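You operate a simulated robot arm through the tools that you are given. There is no shell and no other tool. Be economical: measure what you need, move in short steps, check, and stop when the job is done.

You run a simulated robot arm. Do the job below in one go: nothing can be reset, and whatever is moved stays where it is left.

JOB
Put the white wrench in its holder at 10, shut the blue valve and turn the blue dial to 3.
Fine: wrench home before its dial turns; valve shut before the blue dial; leave the other wrenches and the pins.
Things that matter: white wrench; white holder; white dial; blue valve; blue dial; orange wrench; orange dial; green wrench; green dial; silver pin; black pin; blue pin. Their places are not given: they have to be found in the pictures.

Only the result counts: the job must be done as asked and must still hold three seconds after the hand-in. Knocking over, shifting, dropping, spilling or breaking anything else fails it.

ROBOT AND FRAMES
A 7-joint arm with a two-finger parallel gripper, fixed in place. Base frame: the origin is at the foot of the arm, x ahead of it, y to its left, z up; the work surface is at about z = 0.86. Readings come in m, rad, newtons and seconds.
With the tool pointing down near the work surface it reaches from about 0.24 to 0.68 m from the base axis. Its first joint turns from -1.152 to 1.152 rad. Payload 2.4 kg.
The TCP is the grasp point between the finger pads, 0.03 m short of the fingertips. In the tool frame z runs along the fingers and y along their closing line. Largest opening 0.094 m; finger width 0.028, thickness 0.01; the body of the gripper, 0.05 by 0.096 m, starts 0.055 m behind the TCP.
Orientation is that of the tool frame in the base frame, as a unit quaternion [w, x, y, z]. With the fingers straight down and closing along the base's y, the tool's x points along the base's -x, its y along +y and its z along -z.

CONTROLS
- The arm moves only by the tool play_rows. Its argument "series" is text: rows parted by semicolons, each of 7 numbers parted by spaces: the shift along the tool's x, y, z in units of 50 mm (1.0 is 50 mm), then the turn, a rotation vector about the tool's x, y, z in units of 8 degrees (1.0 is 8 degrees), then the closure, from 0 (fully open) to 1 (shut). In form: x y z rx ry rz claw; .... A call has 1 to 10 rows; each row shifts and turns the commanded pose from where the row before left it, along the tool's axes as they then stand. A call with a number of a shift or a turn outside -1 to 1 is refused whole. A row lasts 0.2 s, in which the tool goes at most 0.05 m and 0.15 rad; a call with a longer step from one row to the next is refused whole, and so is a gripper value outside its range. Where a pose cannot be reached the arm comes as near as it can. A force on the tool above 40 N (or 10 N above the force at the start of the call, whichever is more), or a blocked arm, ends the call early, and 0.2 s more pass. The fingers move at their own pace (about 0.153 m/s each) and stop on an object; they squeeze with about 26 N. The grip force told is the motor's: it shows also when the fingers shut on nothing. Time passes only in rows, and 0.2 s behind the last, so rows that do not move let the fingers close. The reply holds the time, the measured pose of the TCP, the force on the tool along the base axes, the opening and the grip force, in the units named above and with some noise.
- Cameras (640 x 400 px; columns grow to the right, rows downward): "scene" is fixed at [0.0467, 0.4664, 1.4595]; the picture's right is [-0.71, -0.70, 0.00], its down [-0.39, 0.40, -0.83] and it looks along [0.58, -0.59, -0.56] (base axes); focal length 319 px, centre (320, 200). "wrist" rides on the gripper at [0.076, 0.014, -0.103] in the tool frame; the picture's right is [-0.18, 0.98, 0.00], its down [-0.75, -0.14, -0.64] and it looks along [-0.63, -0.12, 0.77] (tool axes); focal length 243 px, centre (320, 200).
- grab_frame(camera): a new picture of that camera. The clock stands still meanwhile.
- locate(camera, pixels): for up to 12 pixels [column, row] of the newest picture of that camera ("zoom" is the newest enlarged one), the place [x, y, z] in the base frame of the surface seen there, good to about 0.002 m, but the place of the scene camera against the robot may be out by one fixed shift of up to 0.025 m in any direction. The clock stands still meanwhile.
- inspect(camera, box): a new picture of the part [left, top, right, bottom] of that camera's present view, enlarged. The clock stands still meanwhile.
- hand_in(): hands the job in; it is judged then, once.

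Go step by step. Measure first, check grasps and placings, and put right what went wrong. The budget is 80 turns and 54 pictures, counting those below and the enlarged ones. Unless the task says otherwise, let go and move clear before handing in, and close with one line.

The tools are called after "Emit:" by a JSON object that holds its "method" and its "body". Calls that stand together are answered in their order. play_rows: Moves the arm, as the interface text tells. Its arguments: {"type":"object","properties":{"series":{"type":"string"}},"required":["series"]} The other tools are called the same way: grab_frame (camera) takes a picture; locate (camera, pixels) gives the place of the surface under pixels of a picture; inspect (camera, box) takes an enlarged picture of a part of a camera's view; hand_in () hands the job in.

At the start:

```text
time_s: 0.0
eef_pos: [0.4675, -0.0076, 1.2539]
orientation: [0.0, 0.001, 1.0, 0.0]
force: [0.9, -0.3, -0.1]
width: 0.0941
finger_force: 0.1
```

scene: 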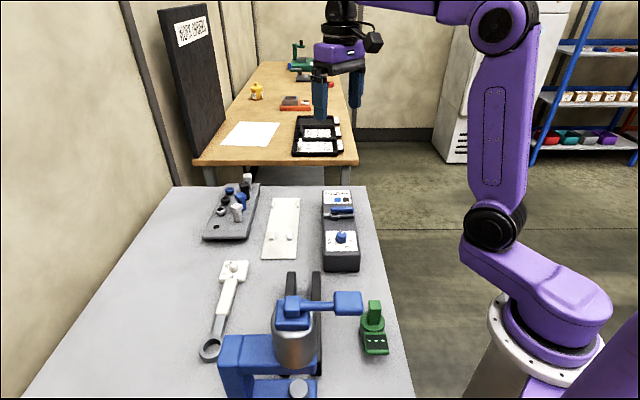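
wrist: 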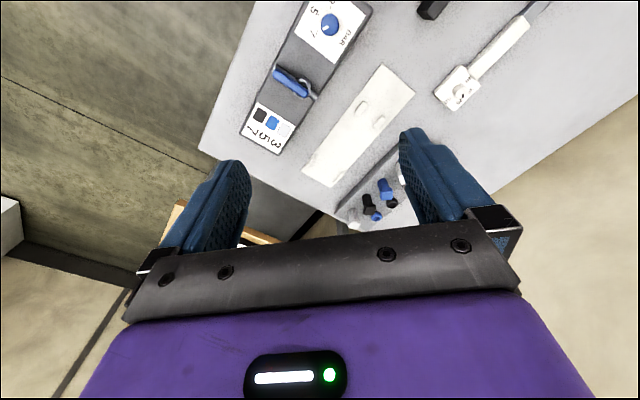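

The scene shows a white wrench (about 225,310), a white holder plate (282,228), a blue valve and dial box (340,230) and a pin rack (235,212). I'll enlarge these areas first.

Emit:
{"method": "inspect", "body": {"camera": "scene", "box": [180, 170, 400, 308]}}

Emit:
{"method": "inspect", "body": {"camera": "scene", "box": [180, 250, 420, 400]}}

Emit:
{"method": "inspect", "body": {"camera": "wrist", "box": [200, 0, 560, 225]}}

```text
2.90 times, centred on (290, 239) of scene
```

zoom: 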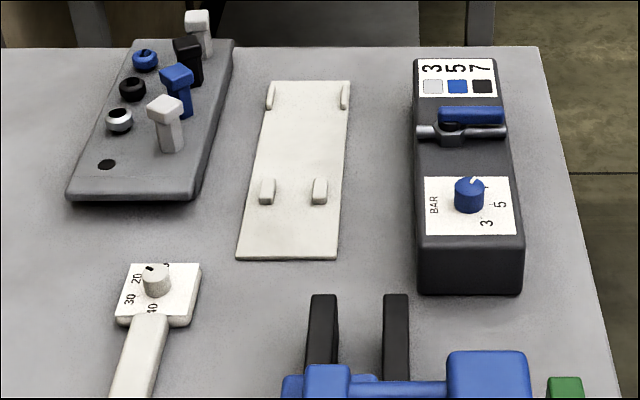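

```text
2.67 times, centred on (300, 325) of scene
```

zoom: 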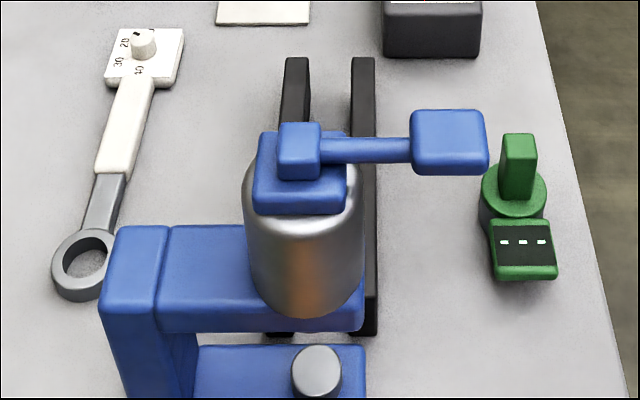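

```text
1.78 times, centred on (380, 112) of wrist
```

zoom: 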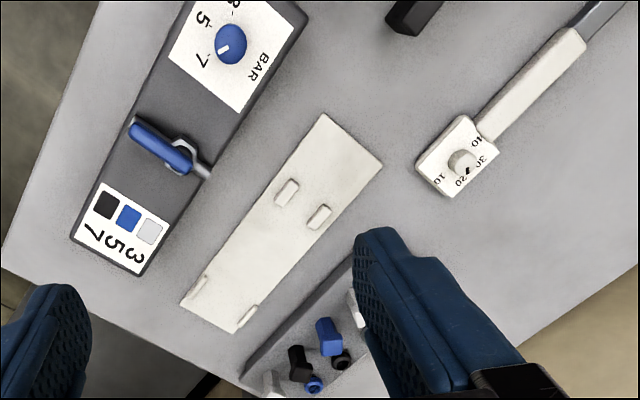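

The wrist view shows the wrench head, holder, valve box and rack clearly. I'll locate key points in it; the zoom is currently the wrist one.

Emit:
{"method": "locate", "body": {"camera": "zoom", "pixels": [[322, 114], [382, 165], [180, 303], [236, 332], [287, 192], [319, 216], [199, 288], [248, 315], [462, 160], [418, 163], [453, 196], [465, 116]]}}

Emit:
{"method": "locate", "body": {"camera": "zoom", "pixels": [[578, 35], [535, 80], [490, 125], [230, 44], [223, 50], [135, 128], [185, 163], [208, 172], [72, 238], [140, 275], [300, 8], [600, 12]]}}

Emit:
{"method": "locate", "body": {"camera": "scene", "pixels": [[234, 267], [222, 263], [248, 264], [227, 300], [210, 346], [218, 325], [341, 237], [332, 212], [353, 212], [273, 199], [299, 199], [262, 258]]}}

```text
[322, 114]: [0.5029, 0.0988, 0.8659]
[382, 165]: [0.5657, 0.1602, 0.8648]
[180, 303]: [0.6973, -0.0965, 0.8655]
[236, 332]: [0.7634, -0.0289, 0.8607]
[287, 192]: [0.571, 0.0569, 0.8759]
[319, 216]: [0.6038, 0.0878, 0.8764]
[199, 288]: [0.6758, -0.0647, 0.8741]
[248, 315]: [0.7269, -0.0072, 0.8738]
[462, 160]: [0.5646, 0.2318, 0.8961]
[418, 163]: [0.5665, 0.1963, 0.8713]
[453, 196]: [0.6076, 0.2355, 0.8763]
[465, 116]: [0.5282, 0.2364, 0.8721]
```

```text
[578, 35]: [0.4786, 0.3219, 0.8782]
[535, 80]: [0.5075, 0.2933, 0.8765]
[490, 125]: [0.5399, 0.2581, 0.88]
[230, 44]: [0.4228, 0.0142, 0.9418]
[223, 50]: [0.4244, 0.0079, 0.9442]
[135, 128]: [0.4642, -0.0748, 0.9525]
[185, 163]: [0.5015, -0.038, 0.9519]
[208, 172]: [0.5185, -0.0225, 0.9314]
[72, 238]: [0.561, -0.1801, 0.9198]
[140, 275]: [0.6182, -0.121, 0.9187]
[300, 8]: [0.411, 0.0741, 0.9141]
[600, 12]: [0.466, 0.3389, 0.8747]
```

```text
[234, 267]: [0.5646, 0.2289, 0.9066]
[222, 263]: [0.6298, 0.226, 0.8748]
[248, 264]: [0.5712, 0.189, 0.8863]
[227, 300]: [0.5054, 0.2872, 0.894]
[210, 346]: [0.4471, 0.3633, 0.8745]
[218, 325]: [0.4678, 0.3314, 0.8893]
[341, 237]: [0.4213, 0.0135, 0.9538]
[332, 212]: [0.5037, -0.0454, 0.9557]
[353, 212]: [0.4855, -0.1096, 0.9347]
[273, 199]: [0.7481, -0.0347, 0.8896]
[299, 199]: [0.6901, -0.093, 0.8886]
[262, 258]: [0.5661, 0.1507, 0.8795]
```

The wrench and holder are both at roughly 45° to x. I'll check how tall the blue machine and green device stand before I lower the arm.

Emit:
{"method": "locate", "body": {"camera": "scene", "pixels": [[295, 305], [348, 302], [375, 310], [376, 345], [290, 275], [317, 275], [240, 345], [297, 340], [240, 212], [298, 388], [293, 325], [230, 380]]}}

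```text
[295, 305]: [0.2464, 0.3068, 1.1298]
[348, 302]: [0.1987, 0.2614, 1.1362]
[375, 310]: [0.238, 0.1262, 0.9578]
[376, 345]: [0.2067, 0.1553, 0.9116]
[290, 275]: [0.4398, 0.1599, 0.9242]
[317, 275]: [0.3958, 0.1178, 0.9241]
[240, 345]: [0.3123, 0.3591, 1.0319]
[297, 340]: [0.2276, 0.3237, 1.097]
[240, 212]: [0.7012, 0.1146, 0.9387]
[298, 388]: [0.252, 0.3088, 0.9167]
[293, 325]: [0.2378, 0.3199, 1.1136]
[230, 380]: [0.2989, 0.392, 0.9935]
```

The blue machine stands at x≈0.2–0.31, y≈0.26–0.4 and reaches z≈1.14. I'll stay clear of it and lower the wrist to look at the wrench.

Emit:
{"method": "play_rows", "body": {"series": "0.125 0.7 0.447 0 0 0 0; 0.125 0.7 0.447 0 0 0 0; 0.125 0.7 0.447 0 0 0 0; 0.125 0.7 0.447 0 0 0 0; 0.125 0.7 0.447 0 0 0 0; 0.125 0.7 0.447 0 0 0 0"}}

Emit:
{"method": "grab_frame", "body": {"camera": "wrist"}}

Emit:
{"method": "inspect", "body": {"camera": "wrist", "box": [200, 0, 520, 200]}}

```text
time_s: 1.4
eef_pos: [0.4317, 0.2029, 1.1193]
orientation: [0.0, 0.0, 1.0, -0.001]
force: [-0.2, 0.4, -0.3]
width: 0.0942
finger_force: 0.1
```

```text
48 pictures are left
```

wrist: 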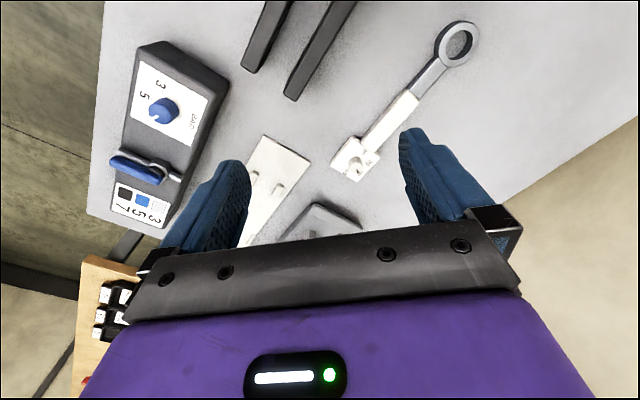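

```text
2.00 times, centred on (360, 100) of wrist
```

zoom: 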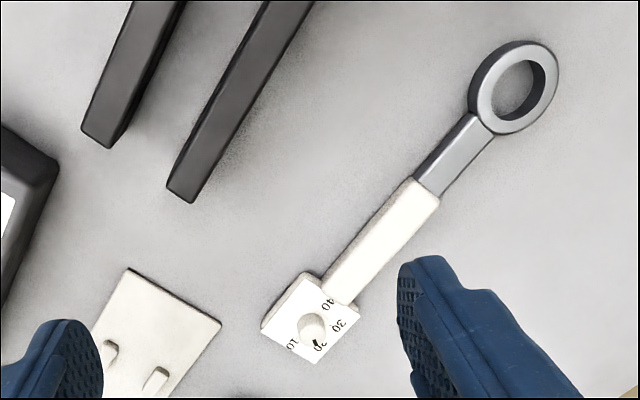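

The whole wrench is now in view. I'll locate its ring, handle edges, head corners, dial and scale marks.

Emit:
{"method": "locate", "body": {"camera": "zoom", "pixels": [[484, 88], [546, 92], [523, 44], [510, 130], [413, 181], [438, 202], [326, 276], [354, 303], [263, 329], [342, 362], [309, 274], [312, 322]]}}

Emit:
{"method": "locate", "body": {"camera": "zoom", "pixels": [[320, 325], [319, 341], [327, 305], [338, 324], [321, 346], [294, 347], [380, 240], [450, 150], [128, 270], [220, 326], [110, 350], [155, 378]]}}

```text
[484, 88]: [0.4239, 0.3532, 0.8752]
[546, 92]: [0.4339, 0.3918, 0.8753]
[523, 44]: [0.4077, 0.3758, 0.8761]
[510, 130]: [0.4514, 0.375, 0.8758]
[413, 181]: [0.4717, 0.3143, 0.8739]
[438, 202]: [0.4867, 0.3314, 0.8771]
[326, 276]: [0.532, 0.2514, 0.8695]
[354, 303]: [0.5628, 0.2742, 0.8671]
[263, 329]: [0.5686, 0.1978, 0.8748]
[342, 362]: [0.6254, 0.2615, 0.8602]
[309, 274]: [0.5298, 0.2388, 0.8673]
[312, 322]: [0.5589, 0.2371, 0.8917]
```

```text
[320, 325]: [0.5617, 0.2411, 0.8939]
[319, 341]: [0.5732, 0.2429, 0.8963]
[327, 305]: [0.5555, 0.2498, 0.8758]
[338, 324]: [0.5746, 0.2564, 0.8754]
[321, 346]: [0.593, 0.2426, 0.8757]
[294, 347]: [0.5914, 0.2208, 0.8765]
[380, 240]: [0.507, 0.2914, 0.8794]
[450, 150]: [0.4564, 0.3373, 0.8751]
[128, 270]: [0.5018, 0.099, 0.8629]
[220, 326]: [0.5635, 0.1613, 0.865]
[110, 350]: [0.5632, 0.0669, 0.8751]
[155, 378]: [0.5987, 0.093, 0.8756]
```

The wrench lies along -45° with its dial at about (0.567,0.235) and its ring at about (0.43,0.374). The holder is along -45° too. I need a close look at the holder posts to decide which way round the wrench goes.

Emit:
{"method": "play_rows", "body": {"series": "-0.28 -0.6 0.28 0 0 0 0; -0.28 -0.6 0.28 0 0 0 0; -0.28 -0.6 0.28 0 0 0 0; -0.28 -0.6 0.28 0 0 0 0; -0.28 -0.6 0.28 0 0 0 0"}}

Emit:
{"method": "inspect", "body": {"camera": "wrist", "box": [160, 0, 480, 200]}}

```text
time_s: 2.6
eef_pos: [0.5016, 0.0518, 1.0512]
orientation: [0.001, 0.0, 1.0, 0.0]
force: [0.3, 0.0, 0.6]
width: 0.0941
finger_force: 0.1
```

```text
2.00 times, centred on (320, 100) of wrist
```

zoom: 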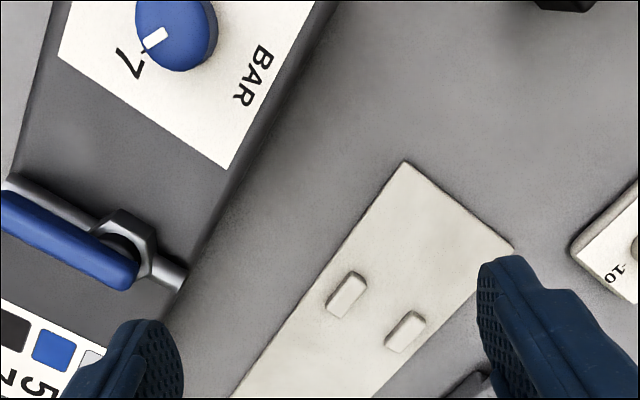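

The near posts are at (346,294) and (405,331). I'll measure their outlines.

Emit:
{"method": "locate", "body": {"camera": "zoom", "pixels": [[351, 275], [364, 280], [330, 307], [342, 314], [411, 314], [423, 321], [388, 342], [401, 350], [404, 163], [514, 247], [250, 393], [375, 393]]}}

Emit:
{"method": "locate", "body": {"camera": "zoom", "pixels": [[155, 39], [180, 30], [168, 33], [128, 61], [90, 215], [20, 200], [120, 262], [65, 240], [125, 235], [170, 275], [15, 183], [145, 255]]}}

```text
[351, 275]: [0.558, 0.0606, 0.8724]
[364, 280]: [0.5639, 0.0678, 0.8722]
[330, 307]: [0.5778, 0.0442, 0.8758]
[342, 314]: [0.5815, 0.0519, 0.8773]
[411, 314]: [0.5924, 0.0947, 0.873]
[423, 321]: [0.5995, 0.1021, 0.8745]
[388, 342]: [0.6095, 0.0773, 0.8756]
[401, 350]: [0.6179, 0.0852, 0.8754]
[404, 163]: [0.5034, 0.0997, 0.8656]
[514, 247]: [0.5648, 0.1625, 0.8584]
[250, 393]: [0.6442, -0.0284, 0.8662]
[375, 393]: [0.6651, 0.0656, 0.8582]
```

```text
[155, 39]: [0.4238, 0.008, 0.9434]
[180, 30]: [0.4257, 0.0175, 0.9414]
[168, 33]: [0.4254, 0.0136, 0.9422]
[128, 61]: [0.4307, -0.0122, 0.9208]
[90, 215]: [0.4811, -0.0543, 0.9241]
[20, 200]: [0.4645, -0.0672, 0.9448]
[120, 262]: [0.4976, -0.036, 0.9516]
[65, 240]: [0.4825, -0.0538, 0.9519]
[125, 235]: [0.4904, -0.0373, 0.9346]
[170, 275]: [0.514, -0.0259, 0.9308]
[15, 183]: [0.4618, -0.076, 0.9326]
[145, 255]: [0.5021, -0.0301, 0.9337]
```

The near posts are centred at (0.5876,0.073) with a gap of about 0.038. Next I'll look at the far posts.

Emit:
{"method": "play_rows", "body": {"series": "-0.6 -0.6 0 0 0 0 0; -0.6 -0.6 0 0 0 0 0; -0.6 -0.6 0 0 0 0 0"}}

Emit:
{"method": "inspect", "body": {"camera": "wrist", "box": [160, 0, 480, 200]}}

```text
time_s: 3.4
eef_pos: [0.5908, -0.0381, 1.0489]
orientation: [0.0, -0.001, 1.0, 0.001]
force: [0.7, 0.1, 0.5]
width: 0.094
finger_force: 0.0
```

```text
2.00 times, centred on (320, 100) of wrist
```

zoom: 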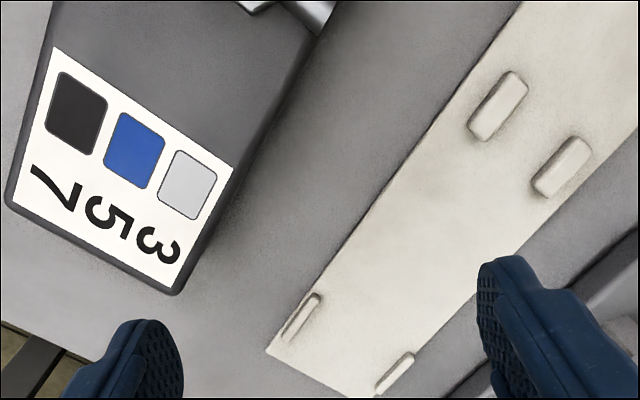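

The far posts are at (301,316) and (395,373), right at the plate end. I'll measure them.

Emit:
{"method": "locate", "body": {"camera": "zoom", "pixels": [[314, 294], [320, 299], [285, 335], [290, 338], [406, 353], [413, 357], [378, 388], [268, 349], [360, 396], [305, 308], [345, 340], [498, 110]]}}

Emit:
{"method": "locate", "body": {"camera": "zoom", "pixels": [[510, 72], [526, 82], [471, 130], [484, 139], [575, 137], [590, 147], [535, 185], [548, 195]]}}

```text
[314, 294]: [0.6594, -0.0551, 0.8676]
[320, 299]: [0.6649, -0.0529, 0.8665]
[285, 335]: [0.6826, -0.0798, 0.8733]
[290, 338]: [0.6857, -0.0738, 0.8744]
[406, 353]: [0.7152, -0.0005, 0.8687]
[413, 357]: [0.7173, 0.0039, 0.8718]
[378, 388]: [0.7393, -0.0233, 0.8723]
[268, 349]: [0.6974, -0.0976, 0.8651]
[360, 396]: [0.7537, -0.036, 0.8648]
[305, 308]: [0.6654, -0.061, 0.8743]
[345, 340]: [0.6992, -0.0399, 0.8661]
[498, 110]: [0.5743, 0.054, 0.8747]
```

```text
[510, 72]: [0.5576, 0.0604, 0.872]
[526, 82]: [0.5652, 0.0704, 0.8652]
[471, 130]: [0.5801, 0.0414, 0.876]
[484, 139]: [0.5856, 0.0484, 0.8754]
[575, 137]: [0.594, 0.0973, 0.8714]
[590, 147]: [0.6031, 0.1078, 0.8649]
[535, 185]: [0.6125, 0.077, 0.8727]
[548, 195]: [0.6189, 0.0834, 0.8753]
```

The far posts are about 0.0725 apart, which matches the 0.057-wide wrench head. The narrow near pair straddles the shaft just ahead of the ring, so the wrench goes head-far, a pure translation. I'll move above the handle and turn the tool 45°.

Emit:
{"method": "play_rows", "body": {"series": "0.197 0.8125 0.125 0 0 0 0; 0.197 0.8125 0.125 0 0 0 0; 0.197 0.8125 0.125 0 0 0 0; 0.197 0.8125 0.125 0 0 0 0; 0.197 0.8125 0.125 0 0 0 0; 0.197 0.8125 0.125 0 0 0 0; 0.197 0.8125 0.125 0 0 0 0; 0.197 0.8125 0.125 0 0 0 0"}}

Emit:
{"method": "play_rows", "body": {"series": "0 0 0 0 0 0.9375 0; 0 0 0 0 0 0.9375 0; 0 0 0 0 0 0.9375 0; 0 0 0 0 0 0.9375 0; 0 0 0 0 0 0.9375 0; 0 0 0 0 0 0.9375 0"}}

Emit:
{"method": "grab_frame", "body": {"camera": "wrist"}}

```text
time_s: 5.2
eef_pos: [0.5124, 0.2868, 0.9999]
orientation: [0.0, -0.001, 1.0, -0.001]
force: [0.7, 0.6, 0.0]
width: 0.094
finger_force: 0.0
```

```text
time_s: 6.6
eef_pos: [0.5126, 0.2869, 0.9999]
orientation: [0.0, 0.383, 0.924, 0.0]
force: [0.1, -0.6, -0.2]
width: 0.0942
finger_force: 0.1
```

```text
44 pictures are left
```

wrist: 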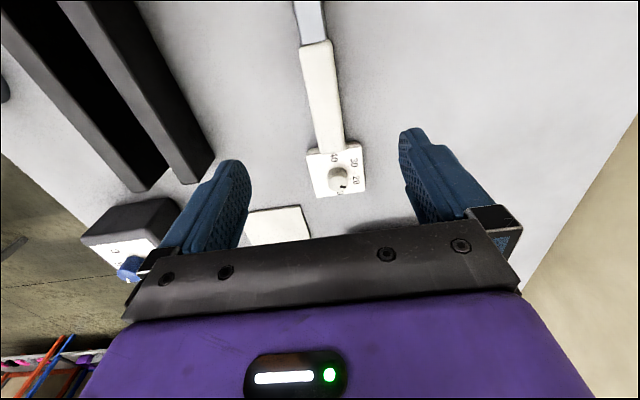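

The tool is now aligned along the wrench. I'll measure the handle line and dial here.

Emit:
{"method": "locate", "body": {"camera": "wrist", "pixels": [[302, 60], [334, 60], [316, 130], [343, 128], [319, 60], [330, 130], [339, 176], [343, 184], [308, 152], [362, 145], [314, 196], [364, 190]]}}

```text
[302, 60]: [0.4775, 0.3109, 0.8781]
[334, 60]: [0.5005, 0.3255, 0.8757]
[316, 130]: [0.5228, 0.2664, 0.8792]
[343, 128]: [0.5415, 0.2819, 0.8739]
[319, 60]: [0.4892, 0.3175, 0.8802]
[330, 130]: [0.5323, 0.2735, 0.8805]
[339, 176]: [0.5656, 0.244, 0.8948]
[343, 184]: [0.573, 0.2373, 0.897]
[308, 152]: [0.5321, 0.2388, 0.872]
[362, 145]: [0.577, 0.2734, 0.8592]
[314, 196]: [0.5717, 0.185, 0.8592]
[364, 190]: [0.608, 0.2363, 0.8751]
```

The handle centreline is about 5 mm to tool +y of the TCP. I'll shift, lower to z≈0.894 and close.

Emit:
{"method": "play_rows", "body": {"series": "0 0.1 0.7 0 0 0 0; 0 0 0.7 0 0 0 0; 0 0 0.4 0 0 0 0; 0 0 0.3 0 0 0 0"}}

Emit:
{"method": "play_rows", "body": {"series": "0 0 0 0 0 0 1; 0 0 0 0 0 0 1; 0 0 0 0 0 0 1"}}

Emit:
{"method": "grab_frame", "body": {"camera": "wrist"}}

```text
time_s: 7.6
eef_pos: [0.5165, 0.291, 0.8949]
orientation: [0.0, 0.382, 0.924, 0.0]
force: [-0.4, 0.2, -0.4]
width: 0.0938
finger_force: 0.0
```

```text
time_s: 8.4
eef_pos: [0.5158, 0.2915, 0.8952]
orientation: [0.0, 0.383, 0.924, 0.001]
force: [-0.5, -0.4, 0.1]
width: 0.0276
finger_force: 26.0
```

```text
43 pictures are left
```

wrist: 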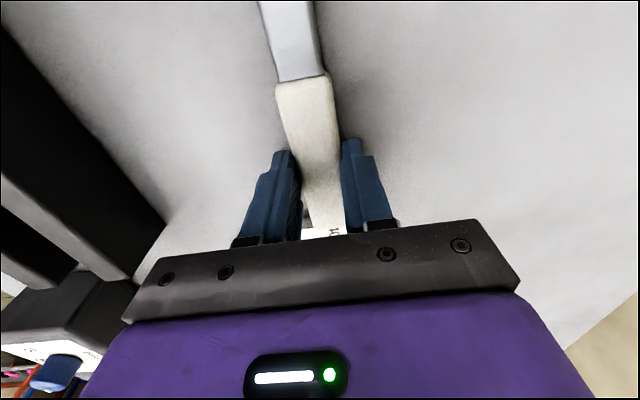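

Grip holds at width 0.0276. I'll lift by 0.1 m and look.

Emit:
{"method": "play_rows", "body": {"series": "0 0 -0.5 0 0 0 1; 0 0 -0.8 0 0 0 1; 0 0 -0.7 0 0 0 1"}}

Emit:
{"method": "inspect", "body": {"camera": "scene", "box": [160, 180, 400, 330]}}

Emit:
{"method": "grab_frame", "body": {"camera": "wrist"}}

```text
time_s: 9.2
eef_pos: [0.5143, 0.2928, 0.9987]
orientation: [0.0, 0.383, 0.924, -0.001]
force: [0.4, 0.0, 0.0]
width: 0.0
finger_force: 25.9
```

```text
2.67 times, centred on (280, 255) of scene
```

zoom: 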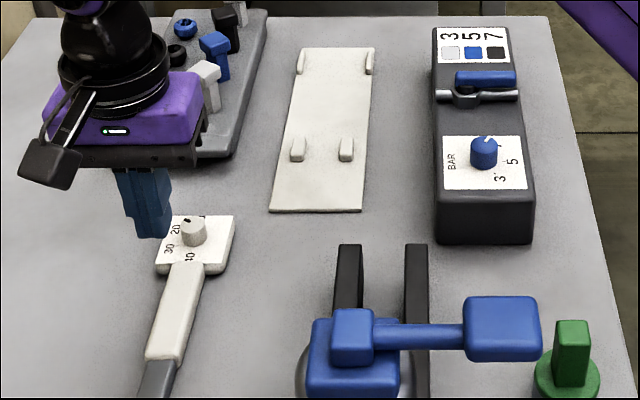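

```text
41 pictures are left
```

wrist: 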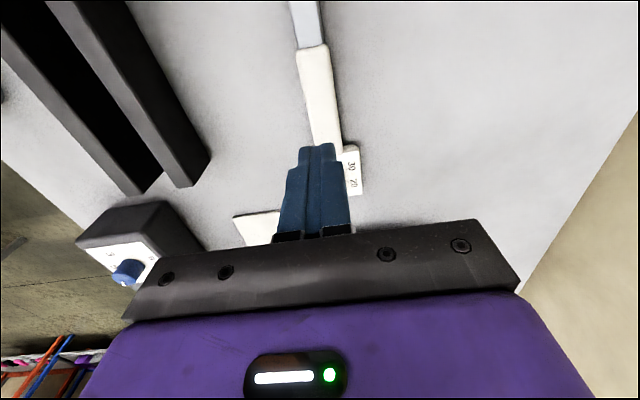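

The fingers slipped off: width is 0.0, and the wrench is still on the table. I'll reopen and check where it lies, then grasp deeper and lift slowly.

Emit:
{"method": "play_rows", "body": {"series": "0 0 0 0 0 0 0; 0 0 0 0 0 0 0; 0 0 0 0 0 0 0"}}

Emit:
{"method": "grab_frame", "body": {"camera": "wrist"}}

Emit:
{"method": "locate", "body": {"camera": "wrist", "pixels": [[299, 60], [332, 60], [314, 130], [341, 128], [317, 60], [328, 130], [340, 178], [307, 152], [362, 190], [298, 47], [327, 44], [250, 60]]}}

```text
time_s: 10.0
eef_pos: [0.5145, 0.2914, 0.9967]
orientation: [-0.001, 0.383, 0.924, 0.0]
force: [0.1, 0.8, -0.4]
width: 0.094
finger_force: 0.0
```

```text
40 pictures are left
```

wrist: 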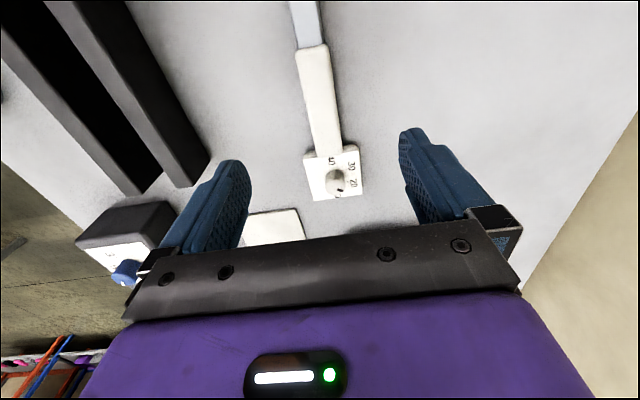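

```text
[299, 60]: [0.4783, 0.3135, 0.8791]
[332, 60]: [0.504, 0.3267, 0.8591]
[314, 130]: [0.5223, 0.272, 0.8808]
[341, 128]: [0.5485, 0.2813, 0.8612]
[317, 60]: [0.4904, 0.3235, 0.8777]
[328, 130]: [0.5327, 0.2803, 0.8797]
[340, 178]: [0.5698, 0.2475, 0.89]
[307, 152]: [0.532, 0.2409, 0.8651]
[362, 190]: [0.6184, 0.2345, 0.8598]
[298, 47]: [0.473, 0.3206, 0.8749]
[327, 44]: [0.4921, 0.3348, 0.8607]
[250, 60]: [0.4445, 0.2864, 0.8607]
```

The wrench has hardly moved. This time I'll go about 5 mm lower and slightly toward the ring, close for longer, and lift slowly.

Emit:
{"method": "play_rows", "body": {"series": "0.1 0.04 0.7 0 0 0 0; 0 0 0.7 0 0 0 0; 0 0 0.4 0 0 0 0; 0 0 0.2 0 0 0 0; 0 0 0.1 0 0 0 0"}}

Emit:
{"method": "play_rows", "body": {"series": "0 0 0 0 0 0 1; 0 0 0 0 0 0 1; 0 0 0 0 0 0 1; 0 0 0 0 0 0 1; 0 0 -0.05 0 0 0 1; 0 0 -0.1 0 0 0 1; 0 0 -0.15 0 0 0 1; 0 0 0 0 0 0 1"}}

Emit:
{"method": "grab_frame", "body": {"camera": "wrist"}}

```text
time_s: 11.2
eef_pos: [0.5135, 0.2948, 0.8907]
orientation: [0.001, 0.382, 0.924, 0.0]
force: [-0.1, -0.2, -0.2]
width: 0.0939
finger_force: 0.0
```

```text
time_s: 13.0
eef_pos: [0.5126, 0.2962, 0.9057]
orientation: [0.001, 0.383, 0.924, 0.0]
force: [0.1, -0.6, -3.6]
width: 0.0276
finger_force: 25.6
```

```text
39 pictures are left
```

wrist: 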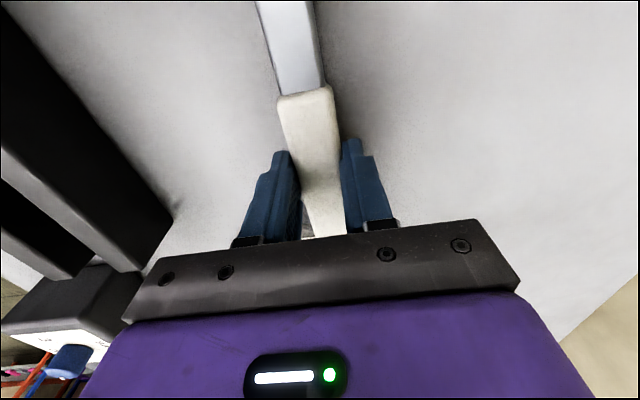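

The fingers now carry about 3.6 N. I'll keep lifting gently and check from the scene camera.

Emit:
{"method": "play_rows", "body": {"series": "0 0 -0.2 0 0 0 1; 0 0 -0.25 0 0 0 1; 0 0 -0.25 0 0 0 1; 0 0 -0.2 0 0 0 1; 0 0 -0.1 0 0 0 1"}}

Emit:
{"method": "inspect", "body": {"camera": "scene", "box": [140, 180, 380, 330]}}

Emit:
{"method": "grab_frame", "body": {"camera": "wrist"}}

Emit:
{"method": "locate", "body": {"camera": "wrist", "pixels": [[285, 20], [292, 60], [296, 85], [305, 100], [312, 130], [318, 150], [275, 98], [333, 88]]}}

```text
time_s: 14.2
eef_pos: [0.5129, 0.2963, 0.9555]
orientation: [0.001, 0.383, 0.924, 0.0]
force: [0.3, 0.4, -3.3]
width: 0.0275
finger_force: 25.8
```

```text
2.67 times, centred on (260, 255) of scene
```

zoom: 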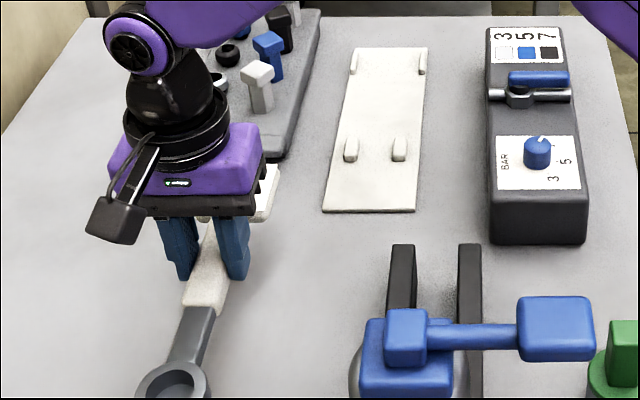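

```text
37 pictures are left
```

wrist: 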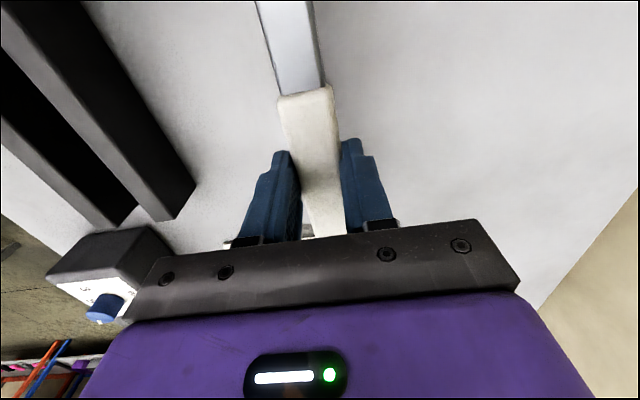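

```text
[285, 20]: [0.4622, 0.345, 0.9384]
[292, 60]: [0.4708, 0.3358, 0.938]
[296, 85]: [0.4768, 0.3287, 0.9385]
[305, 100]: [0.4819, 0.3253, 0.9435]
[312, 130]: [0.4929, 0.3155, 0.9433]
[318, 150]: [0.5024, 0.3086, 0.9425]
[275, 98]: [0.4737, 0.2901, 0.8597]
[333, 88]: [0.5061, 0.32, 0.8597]
```

The wrench is held level with its top at 0.943, and the head centre is about 0.081 ahead of the TCP. I'll raise it a little and carry it over the holder.

Emit:
{"method": "play_rows", "body": {"series": "0 0 -0.4 0 0 0 1; -0.2 -0.08 -0.5 0 0 0 1; -0.5 -0.18 -0.2 0 0 0 1; -0.72 -0.26 0 0 0 0 1; -0.8 -0.29 0 0 0 0 1; -0.8 -0.29 0 0 0 0 1; -0.8 -0.29 0 0 0 0 1; -0.8 -0.29 0 0 0 0 1; -0.72 -0.26 0 0 0 0 1; -0.4 -0.154 0 0 0 0 1"}}

Emit:
{"method": "grab_frame", "body": {"camera": "wrist"}}

Emit:
{"method": "inspect", "body": {"camera": "scene", "box": [160, 100, 400, 250]}}

```text
time_s: 16.4
eef_pos: [0.6436, 0.018, 1.0089]
orientation: [-0.001, 0.382, 0.924, -0.001]
force: [0.4, 0.5, -4.1]
width: 0.0281
finger_force: 26.0
```

```text
36 pictures are left
```

wrist: 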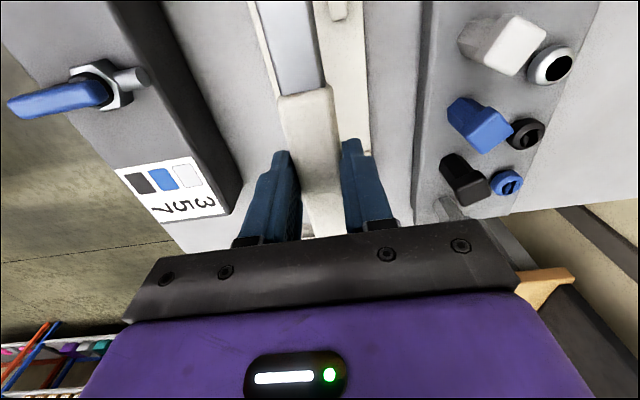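

```text
2.67 times, centred on (280, 175) of scene
```

zoom: 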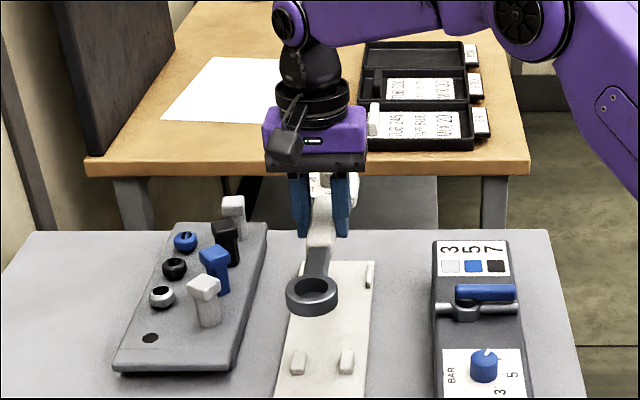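

TCP is at u≈0.442, v≈0.468, very close to the target. I'll verify the wrench line and joint before lowering.

Emit:
{"method": "locate", "body": {"camera": "wrist", "pixels": [[285, 15], [293, 60], [298, 85], [306, 98], [313, 130], [320, 155], [252, 15], [345, 15], [338, 10], [330, 15], [284, 98], [330, 92]]}}

```text
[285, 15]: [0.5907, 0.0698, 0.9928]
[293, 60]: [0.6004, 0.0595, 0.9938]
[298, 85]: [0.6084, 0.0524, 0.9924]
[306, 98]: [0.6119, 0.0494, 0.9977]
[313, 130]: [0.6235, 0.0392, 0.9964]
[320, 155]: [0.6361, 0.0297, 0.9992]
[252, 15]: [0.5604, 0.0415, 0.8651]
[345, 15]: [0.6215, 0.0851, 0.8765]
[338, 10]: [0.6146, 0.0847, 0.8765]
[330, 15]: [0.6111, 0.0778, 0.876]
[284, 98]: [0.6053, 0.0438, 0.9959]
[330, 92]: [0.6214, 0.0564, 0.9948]
```

Everything lines up: the joint at u≈0.395 puts the head centre at about 0.521. I'll lower most of the way.

Emit:
{"method": "play_rows", "body": {"series": "0 0 0.5 0 0 0 1; 0 0 0.6 0 0 0 1; 0 0 0.5 0 0 0 1; 0 0 0.3 0 0 0 1; 0 0 0.15 0 0 0 1; 0 0 0 0 0 0 1"}}

Emit:
{"method": "grab_frame", "body": {"camera": "wrist"}}

Emit:
{"method": "inspect", "body": {"camera": "scene", "box": [200, 160, 360, 260]}}

```text
time_s: 17.8
eef_pos: [0.6435, 0.0188, 0.9081]
orientation: [0.0, 0.383, 0.924, 0.0]
force: [0.0, 0.8, -4.8]
width: 0.0277
finger_force: 25.7
```

```text
34 pictures are left
```

wrist: 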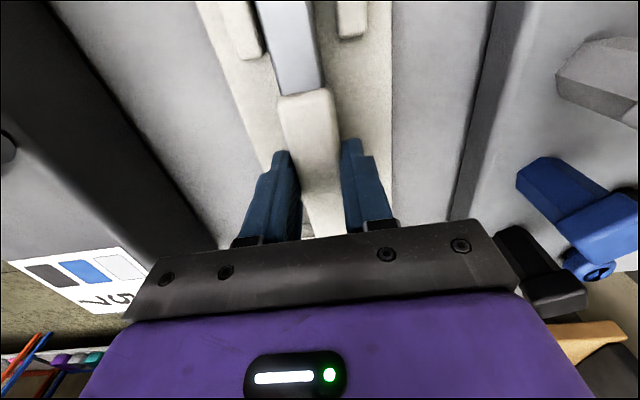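

```text
4.00 times, centred on (280, 210) of scene
```

zoom: 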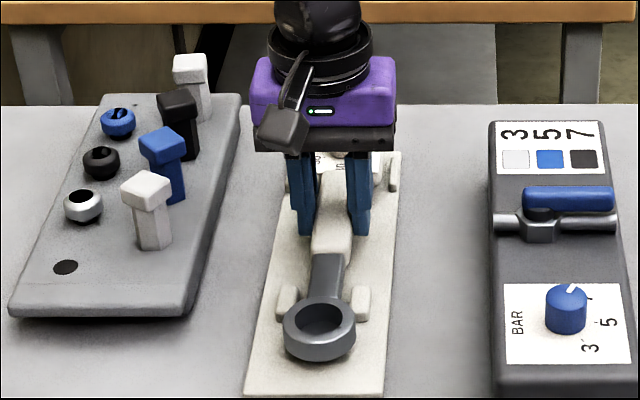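

The wrench is about 1 cm above the plate. I'll check the ring against the near posts before the last drop.

Emit:
{"method": "locate", "body": {"camera": "zoom", "pixels": [[290, 330], [352, 328], [323, 300], [320, 350], [284, 292], [361, 292], [357, 315], [394, 165], [335, 222], [325, 275], [250, 392], [383, 392]]}}

```text
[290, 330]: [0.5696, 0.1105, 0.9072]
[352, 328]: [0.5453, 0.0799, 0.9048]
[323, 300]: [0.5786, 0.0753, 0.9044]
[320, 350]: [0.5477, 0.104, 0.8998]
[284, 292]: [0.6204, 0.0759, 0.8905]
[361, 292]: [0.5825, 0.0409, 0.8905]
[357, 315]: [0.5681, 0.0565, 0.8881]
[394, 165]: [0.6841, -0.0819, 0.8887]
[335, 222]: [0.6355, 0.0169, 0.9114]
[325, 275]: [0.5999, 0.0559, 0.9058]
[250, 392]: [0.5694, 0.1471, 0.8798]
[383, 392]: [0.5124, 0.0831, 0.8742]
```

The ring's front edge sits about 5 mm behind the post ends, so it's clear. I'll lower the last centimetre in small steps.

Emit:
{"method": "play_rows", "body": {"series": "0 0 0.06 0 0 0 1; 0 0 0.05 0 0 0 1; 0 0 0.04 0 0 0 1; 0 0 0.03 0 0 0 1; 0 0 0.03 0 0 0 1; 0 0 0 0 0 0 1"}}

Emit:
{"method": "grab_frame", "body": {"camera": "wrist"}}

Emit:
{"method": "locate", "body": {"camera": "wrist", "pixels": [[285, 20], [293, 60], [306, 100], [313, 130], [320, 155], [205, 130], [392, 120], [370, 130]]}}

```text
time_s: 19.2
eef_pos: [0.6446, 0.0181, 0.8988]
orientation: [0.0, 0.383, 0.924, 0.0]
force: [0.1, -0.4, -4.5]
width: 0.0273
finger_force: 25.7
```

```text
32 pictures are left
```

wrist: 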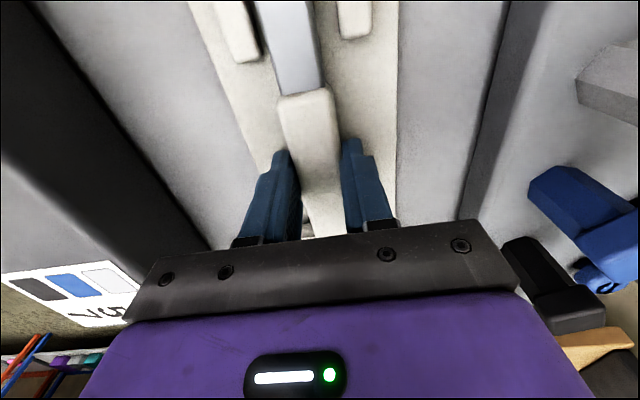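

```text
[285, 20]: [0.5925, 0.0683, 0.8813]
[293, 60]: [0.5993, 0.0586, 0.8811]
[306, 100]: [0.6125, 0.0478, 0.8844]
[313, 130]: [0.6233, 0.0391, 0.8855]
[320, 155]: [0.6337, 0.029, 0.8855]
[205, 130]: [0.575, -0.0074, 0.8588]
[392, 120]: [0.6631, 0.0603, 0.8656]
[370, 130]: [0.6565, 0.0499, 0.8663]
```

The handle top is at 0.8855, so it's about touching the plate, though the load is still carried. I'll ease down a touch more to see the load drop.

Emit:
{"method": "play_rows", "body": {"series": "0 0 0.03 0 0 0 1; 0 0 0.02 0 0 0 1; 0 0 0 0 0 0 1"}}

```text
time_s: 20.0
eef_pos: [0.643, 0.0184, 0.8977]
orientation: [0.001, 0.383, 0.924, 0.0]
force: [-7.2, -1.0, 19.4]
width: 0.0277
finger_force: 25.6
```

Contact at 19 N. I'll open partway and rise.

Emit:
{"method": "play_rows", "body": {"series": "0 0 0 0 0 0 0.4; 0 0 0 0 0 0 0.4; 0 0 0 0 0 0 0.4; 0 0 -0.4 0 0 0 0.4; 0 0 -0.8 0 0 0 0.4; 0 0 -0.9 0 0 0 0.4; 0.4 0 -0.5 0 0 0 0.4; 0.9 0 0 0 0 0 0.4; 0.9 0 0 0 0 0 0.4"}}

Emit:
{"method": "grab_frame", "body": {"camera": "wrist"}}

Emit:
{"method": "inspect", "body": {"camera": "scene", "box": [200, 160, 360, 260]}}

```text
time_s: 22.0
eef_pos: [0.5651, 0.0942, 1.0249]
orientation: [0.0, 0.383, 0.924, 0.0]
force: [0.0, 0.3, -0.6]
width: 0.0564
finger_force: 0.1
```

```text
31 pictures are left
```

wrist: 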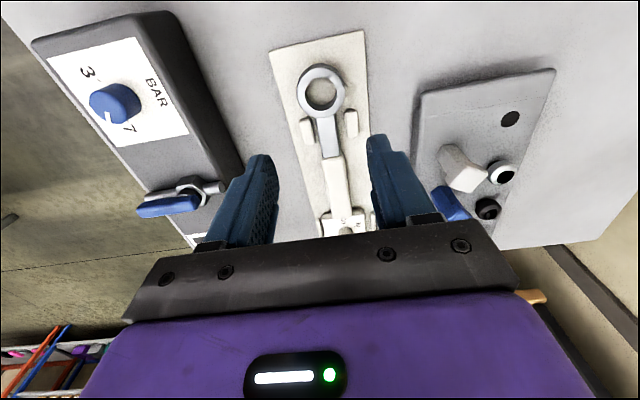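

```text
4.00 times, centred on (280, 210) of scene
```

zoom: 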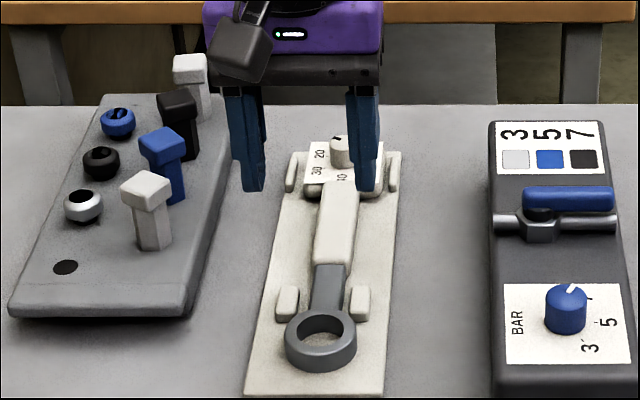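

The wrench sits neatly in the holder: head between the far posts, shaft between the near ones. I'll move for a view of the dial.

Emit:
{"method": "play_rows", "body": {"series": "-0.7 0 -0.35 0 0 0 0; -0.7 0 -0.35 0 0 0 0"}}

Emit:
{"method": "inspect", "body": {"camera": "wrist", "box": [240, 100, 400, 200]}}

```text
time_s: 22.6
eef_pos: [0.6147, 0.0454, 1.0598]
orientation: [0.001, 0.383, 0.924, 0.0]
force: [0.3, 0.1, -1.4]
width: 0.094
finger_force: 0.2
```

```text
4.00 times, centred on (320, 150) of wrist
```

zoom: 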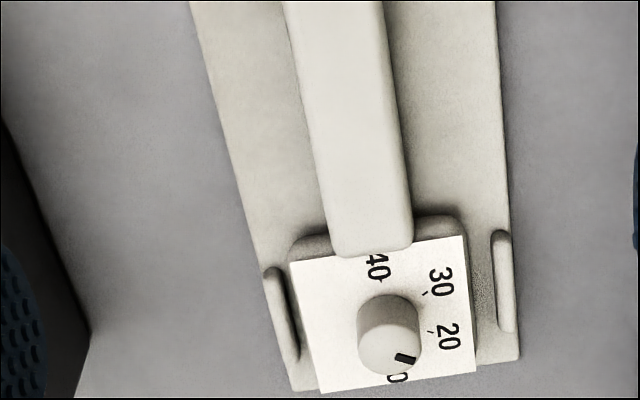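

The head is between the far posts. I'll measure the dial mark and the scale ticks.

Emit:
{"method": "locate", "body": {"camera": "zoom", "pixels": [[397, 356], [414, 362], [390, 350], [362, 345], [421, 350], [392, 374], [390, 328], [380, 280], [424, 293], [432, 330], [398, 378], [440, 337]]}}

Emit:
{"method": "locate", "body": {"camera": "zoom", "pixels": [[438, 280], [375, 267], [292, 263], [462, 237], [475, 370], [322, 392], [270, 275], [293, 355], [497, 240], [508, 325], [360, 320], [415, 315]]}}

Emit:
{"method": "inspect", "body": {"camera": "scene", "box": [264, 186, 304, 211]}}

```text
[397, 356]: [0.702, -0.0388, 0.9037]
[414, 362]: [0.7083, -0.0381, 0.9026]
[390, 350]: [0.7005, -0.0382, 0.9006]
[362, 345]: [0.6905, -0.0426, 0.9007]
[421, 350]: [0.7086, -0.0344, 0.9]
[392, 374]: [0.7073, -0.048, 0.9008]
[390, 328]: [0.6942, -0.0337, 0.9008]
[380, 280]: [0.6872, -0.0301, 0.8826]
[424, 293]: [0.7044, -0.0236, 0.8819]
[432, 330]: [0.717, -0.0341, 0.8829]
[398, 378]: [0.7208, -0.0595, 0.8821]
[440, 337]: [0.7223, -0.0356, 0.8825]
```

```text
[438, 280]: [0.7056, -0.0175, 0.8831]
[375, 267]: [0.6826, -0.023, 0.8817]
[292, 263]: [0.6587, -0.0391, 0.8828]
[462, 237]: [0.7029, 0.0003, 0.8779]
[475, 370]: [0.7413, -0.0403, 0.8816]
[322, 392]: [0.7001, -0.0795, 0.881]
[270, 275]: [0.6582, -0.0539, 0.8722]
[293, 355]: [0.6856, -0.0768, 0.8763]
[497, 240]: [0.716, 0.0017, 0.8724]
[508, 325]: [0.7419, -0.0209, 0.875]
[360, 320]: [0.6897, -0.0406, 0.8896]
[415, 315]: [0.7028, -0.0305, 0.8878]
```

```text
16.00 times, centred on (284, 198) of scene
```

zoom: 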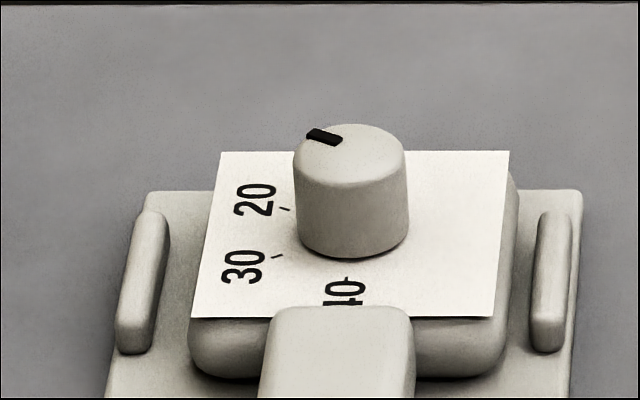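

The dial is at about (0.700,-0.0395) with its top at 0.901. Ticks sit at about 135°, 75°, 15° and -45° for 40, 30, 20 and 10, and the mark is at about 15° (20). It needs -60° about base z, so I'll move above the dial and pre-turn the tool by -60°.

Emit:
{"method": "play_rows", "body": {"series": "-0.6 0 0.3 0 0 0 0.4; -0.6 0 0.4 0 0 0 0.4; -0.6 0 0.4 0 0 0 0.4; -0.6 0 0.4 0 0 0 0.4"}}

Emit:
{"method": "play_rows", "body": {"series": "0 0 0 0 0 -0.9375 0.4; 0 0 0 0 0 -0.9375 0.4; 0 0 0 0 0 -0.9375 0.4; 0 0 0 0 0 -0.9375 0.4; 0 0 0 0 0 -0.9375 0.4; 0 0 0 0 0 -0.9375 0.4; 0 0 0 0 0 -0.9375 0.4; 0 0 0 0 0 -0.9375 0.4"}}

Emit:
{"method": "grab_frame", "body": {"camera": "wrist"}}

```text
time_s: 23.6
eef_pos: [0.6907, -0.0384, 0.9848]
orientation: [-0.001, 0.382, 0.924, -0.001]
force: [0.2, 0.2, -0.2]
width: 0.0566
finger_force: 0.0
out of reach, approached as far as the arm can: row 4
```

```text
time_s: 25.4
eef_pos: [0.6902, -0.0376, 0.9852]
orientation: [0.0, -0.133, 0.991, 0.0]
force: [0.4, 0.0, 0.0]
width: 0.0563
finger_force: 0.0
```

```text
27 pictures are left
```

wrist: 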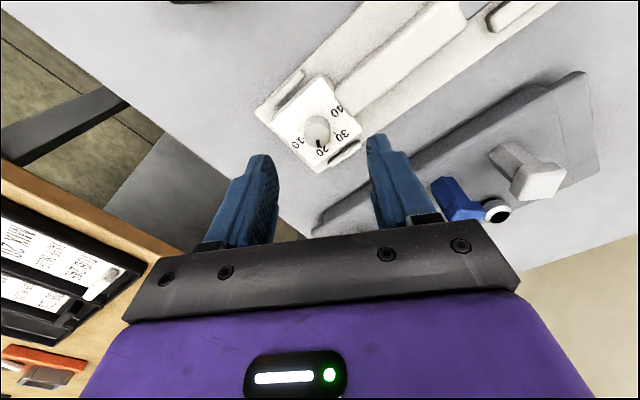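

Straight down the arm stops at x≈0.691, so I'll tilt the tool 12° outward to reach the dial. First I'll set yaw to the reference and then tilt.

Emit:
{"method": "play_rows", "body": {"series": "0.2 0 0 0 0 0.9375 0.4; 0 0 0 0 0 0.9375 0.4; 0 0 0 0 -0.75 0 0.4; 0 0 0 0 -0.75 0 0.4; 0 0 0 0 0 0 0.4"}}

```text
time_s: 26.6
eef_pos: [0.6819, -0.0402, 0.9842]
orientation: [0.105, 0.001, 0.994, 0.0]
force: [0.0, 0.1, 0.1]
width: 0.0564
finger_force: 0.1
```

The tilt is set. I'll move to just above the dial and check reach.

Emit:
{"method": "play_rows", "body": {"series": "-0.056 0.005 0.36 0 0 0 0.4; -0.056 0.005 0.36 0 0 0 0.4; 0 0 0 0 0 0 0.4"}}

Emit:
{"method": "grab_frame", "body": {"camera": "wrist"}}

```text
time_s: 27.4
eef_pos: [0.6939, -0.0405, 0.9501]
orientation: [0.104, 0.0, 0.995, 0.0]
force: [0.1, -0.1, 0.1]
width: 0.0565
finger_force: 0.1
```

```text
26 pictures are left
```

wrist: 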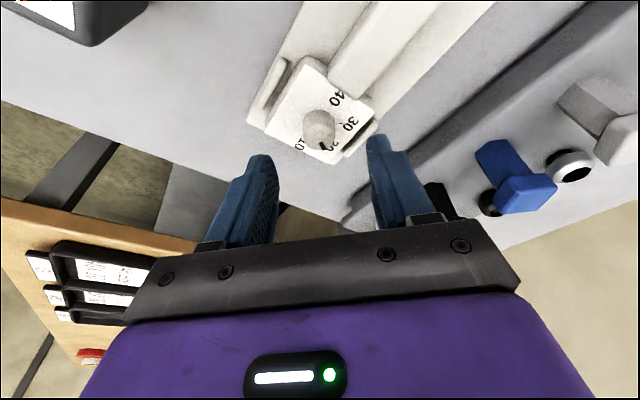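

Reached (0.694,-0.0405,0.950), and the dial sits centred between the fingers. I'll narrow them so they clear the handle, go down around the dial, and close.

Emit:
{"method": "play_rows", "body": {"series": "0 0 0 0 0 0 0.67; 0 0 0 0 0 0 0.67; 0.059 0.006 0.3 0 0 0 0.67; 0.059 0.006 0.3 0 0 0 0.67; 0 0 0 0 0 0 0.67"}}

Emit:
{"method": "grab_frame", "body": {"camera": "wrist"}}

```text
time_s: 28.6
eef_pos: [0.6962, -0.0389, 0.9197]
orientation: [0.104, 0.0, 0.995, 0.0]
force: [0.2, 0.3, -0.3]
width: 0.0309
finger_force: 0.0
```

```text
25 pictures are left
```

wrist: 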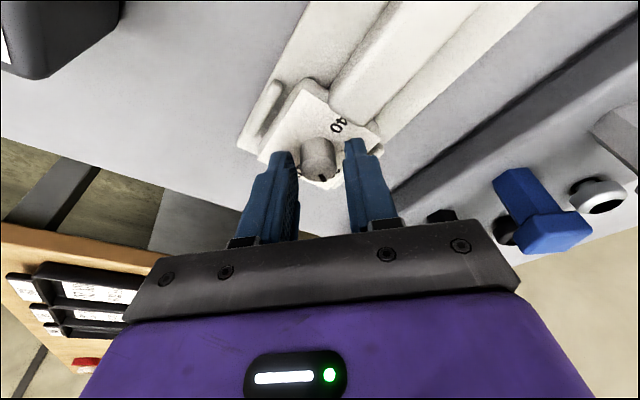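

The dial (317,157) is between the fingertips. I'll close on it.

Emit:
{"method": "play_rows", "body": {"series": "0 0 0 0 0 0 1; 0 0 0 0 0 0 1; 0 0 0 0 0 0 1"}}

Emit:
{"method": "inspect", "body": {"camera": "wrist", "box": [240, 80, 400, 180]}}

```text
time_s: 29.4
eef_pos: [0.6949, -0.0388, 0.9204]
orientation: [0.104, 0.0, 0.995, 0.001]
force: [1.7, -0.7, 0.5]
width: 0.0206
finger_force: 25.9
```

```text
4.00 times, centred on (320, 130) of wrist
```

zoom: 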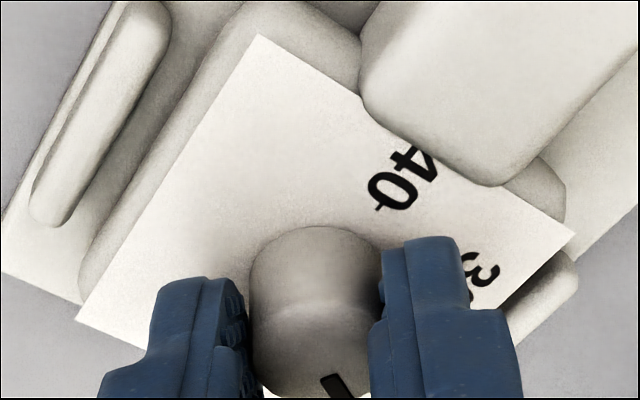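

The dial is gripped at width 0.0206. I'll turn +30° about tool z first and check.

Emit:
{"method": "play_rows", "body": {"series": "0 0 0 0 0 0.75 1; 0 0 0 0 0 0.75 1; 0 0 0 0 0 0.75 1; 0 0 0 0 0 0.75 1; 0 0 0 0 0 0.75 1; 0 0 0 0 0 0 1"}}

Emit:
{"method": "grab_frame", "body": {"camera": "wrist"}}

Emit:
{"method": "inspect", "body": {"camera": "scene", "box": [244, 170, 324, 220]}}

```text
time_s: 30.8
eef_pos: [0.6961, -0.0402, 0.9211]
orientation: [0.102, 0.258, 0.96, 0.027]
force: [0.7, 1.2, 6.5]
width: 0.0211
finger_force: 25.9
```

```text
23 pictures are left
```

wrist: 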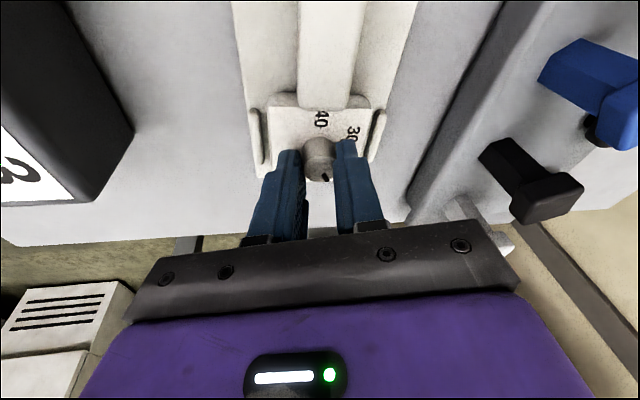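

```text
8.00 times, centred on (284, 195) of scene
```

zoom: 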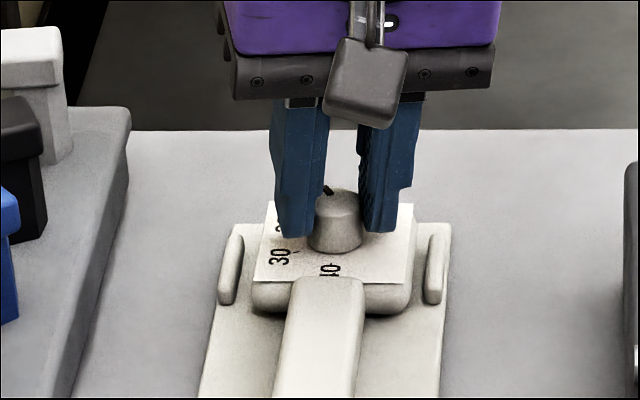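

The dial follows: the mark has moved from 20 about halfway to 10. I'll turn another 30°.

Emit:
{"method": "play_rows", "body": {"series": "0 0 0 0 0 0.75 1; 0 0 0 0 0 0.75 1; 0 0 0 0 0 0.75 1; 0 0 0 0 0 0.75 1; 0 0 0 0 0 0.75 1; 0 0 0 0 0 0 1"}}

Emit:
{"method": "inspect", "body": {"camera": "wrist", "box": [240, 100, 400, 200]}}

Emit:
{"method": "inspect", "body": {"camera": "scene", "box": [264, 182, 304, 207]}}

```text
time_s: 32.2
eef_pos: [0.6945, -0.0403, 0.9205]
orientation: [0.09, 0.499, 0.861, 0.052]
force: [0.2, 1.1, 8.0]
width: 0.022
finger_force: 25.7
```

```text
4.00 times, centred on (320, 150) of wrist
```

zoom: 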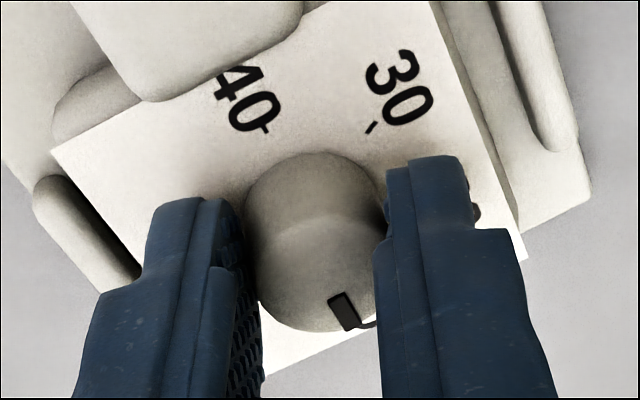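

```text
16.00 times, centred on (284, 194) of scene
```

zoom: 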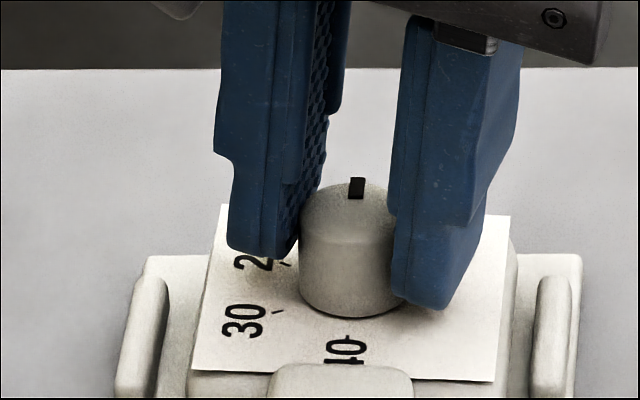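

The mark now points away from the 40 tick, i.e. at 10. I'll release, rise, and verify.

Emit:
{"method": "play_rows", "body": {"series": "0 0 0 0 0 0 0.67; 0 0 0 0 0 0 0.67; 0 0 -0.4 0 0 0 0.67; 0 0 -0.8 0 0 0 0.67; 0 0 -0.8 0 0 0 0.4; 0 0 -0.6 0 0 0 0.4"}}

Emit:
{"method": "inspect", "body": {"camera": "scene", "box": [264, 182, 304, 207]}}

Emit:
{"method": "inspect", "body": {"camera": "wrist", "box": [240, 60, 400, 160]}}

```text
time_s: 33.6
eef_pos: [0.6668, -0.0406, 1.048]
orientation: [0.089, 0.498, 0.861, 0.053]
force: [0.4, -0.2, -0.2]
width: 0.0567
finger_force: 0.0
```

```text
16.00 times, centred on (284, 194) of scene
```

zoom: 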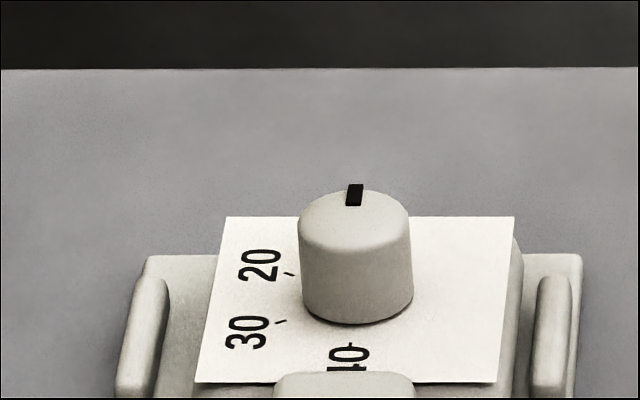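

```text
4.00 times, centred on (320, 110) of wrist
```

zoom: 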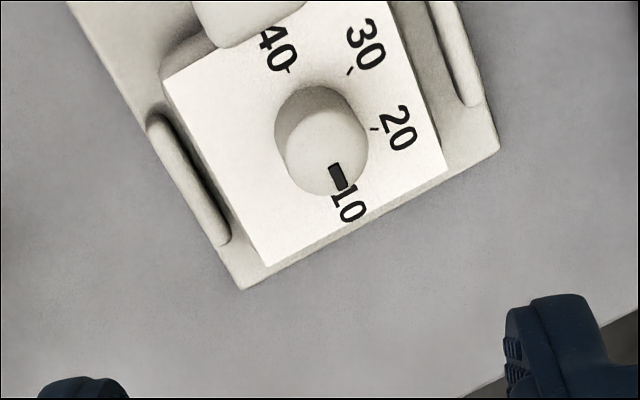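

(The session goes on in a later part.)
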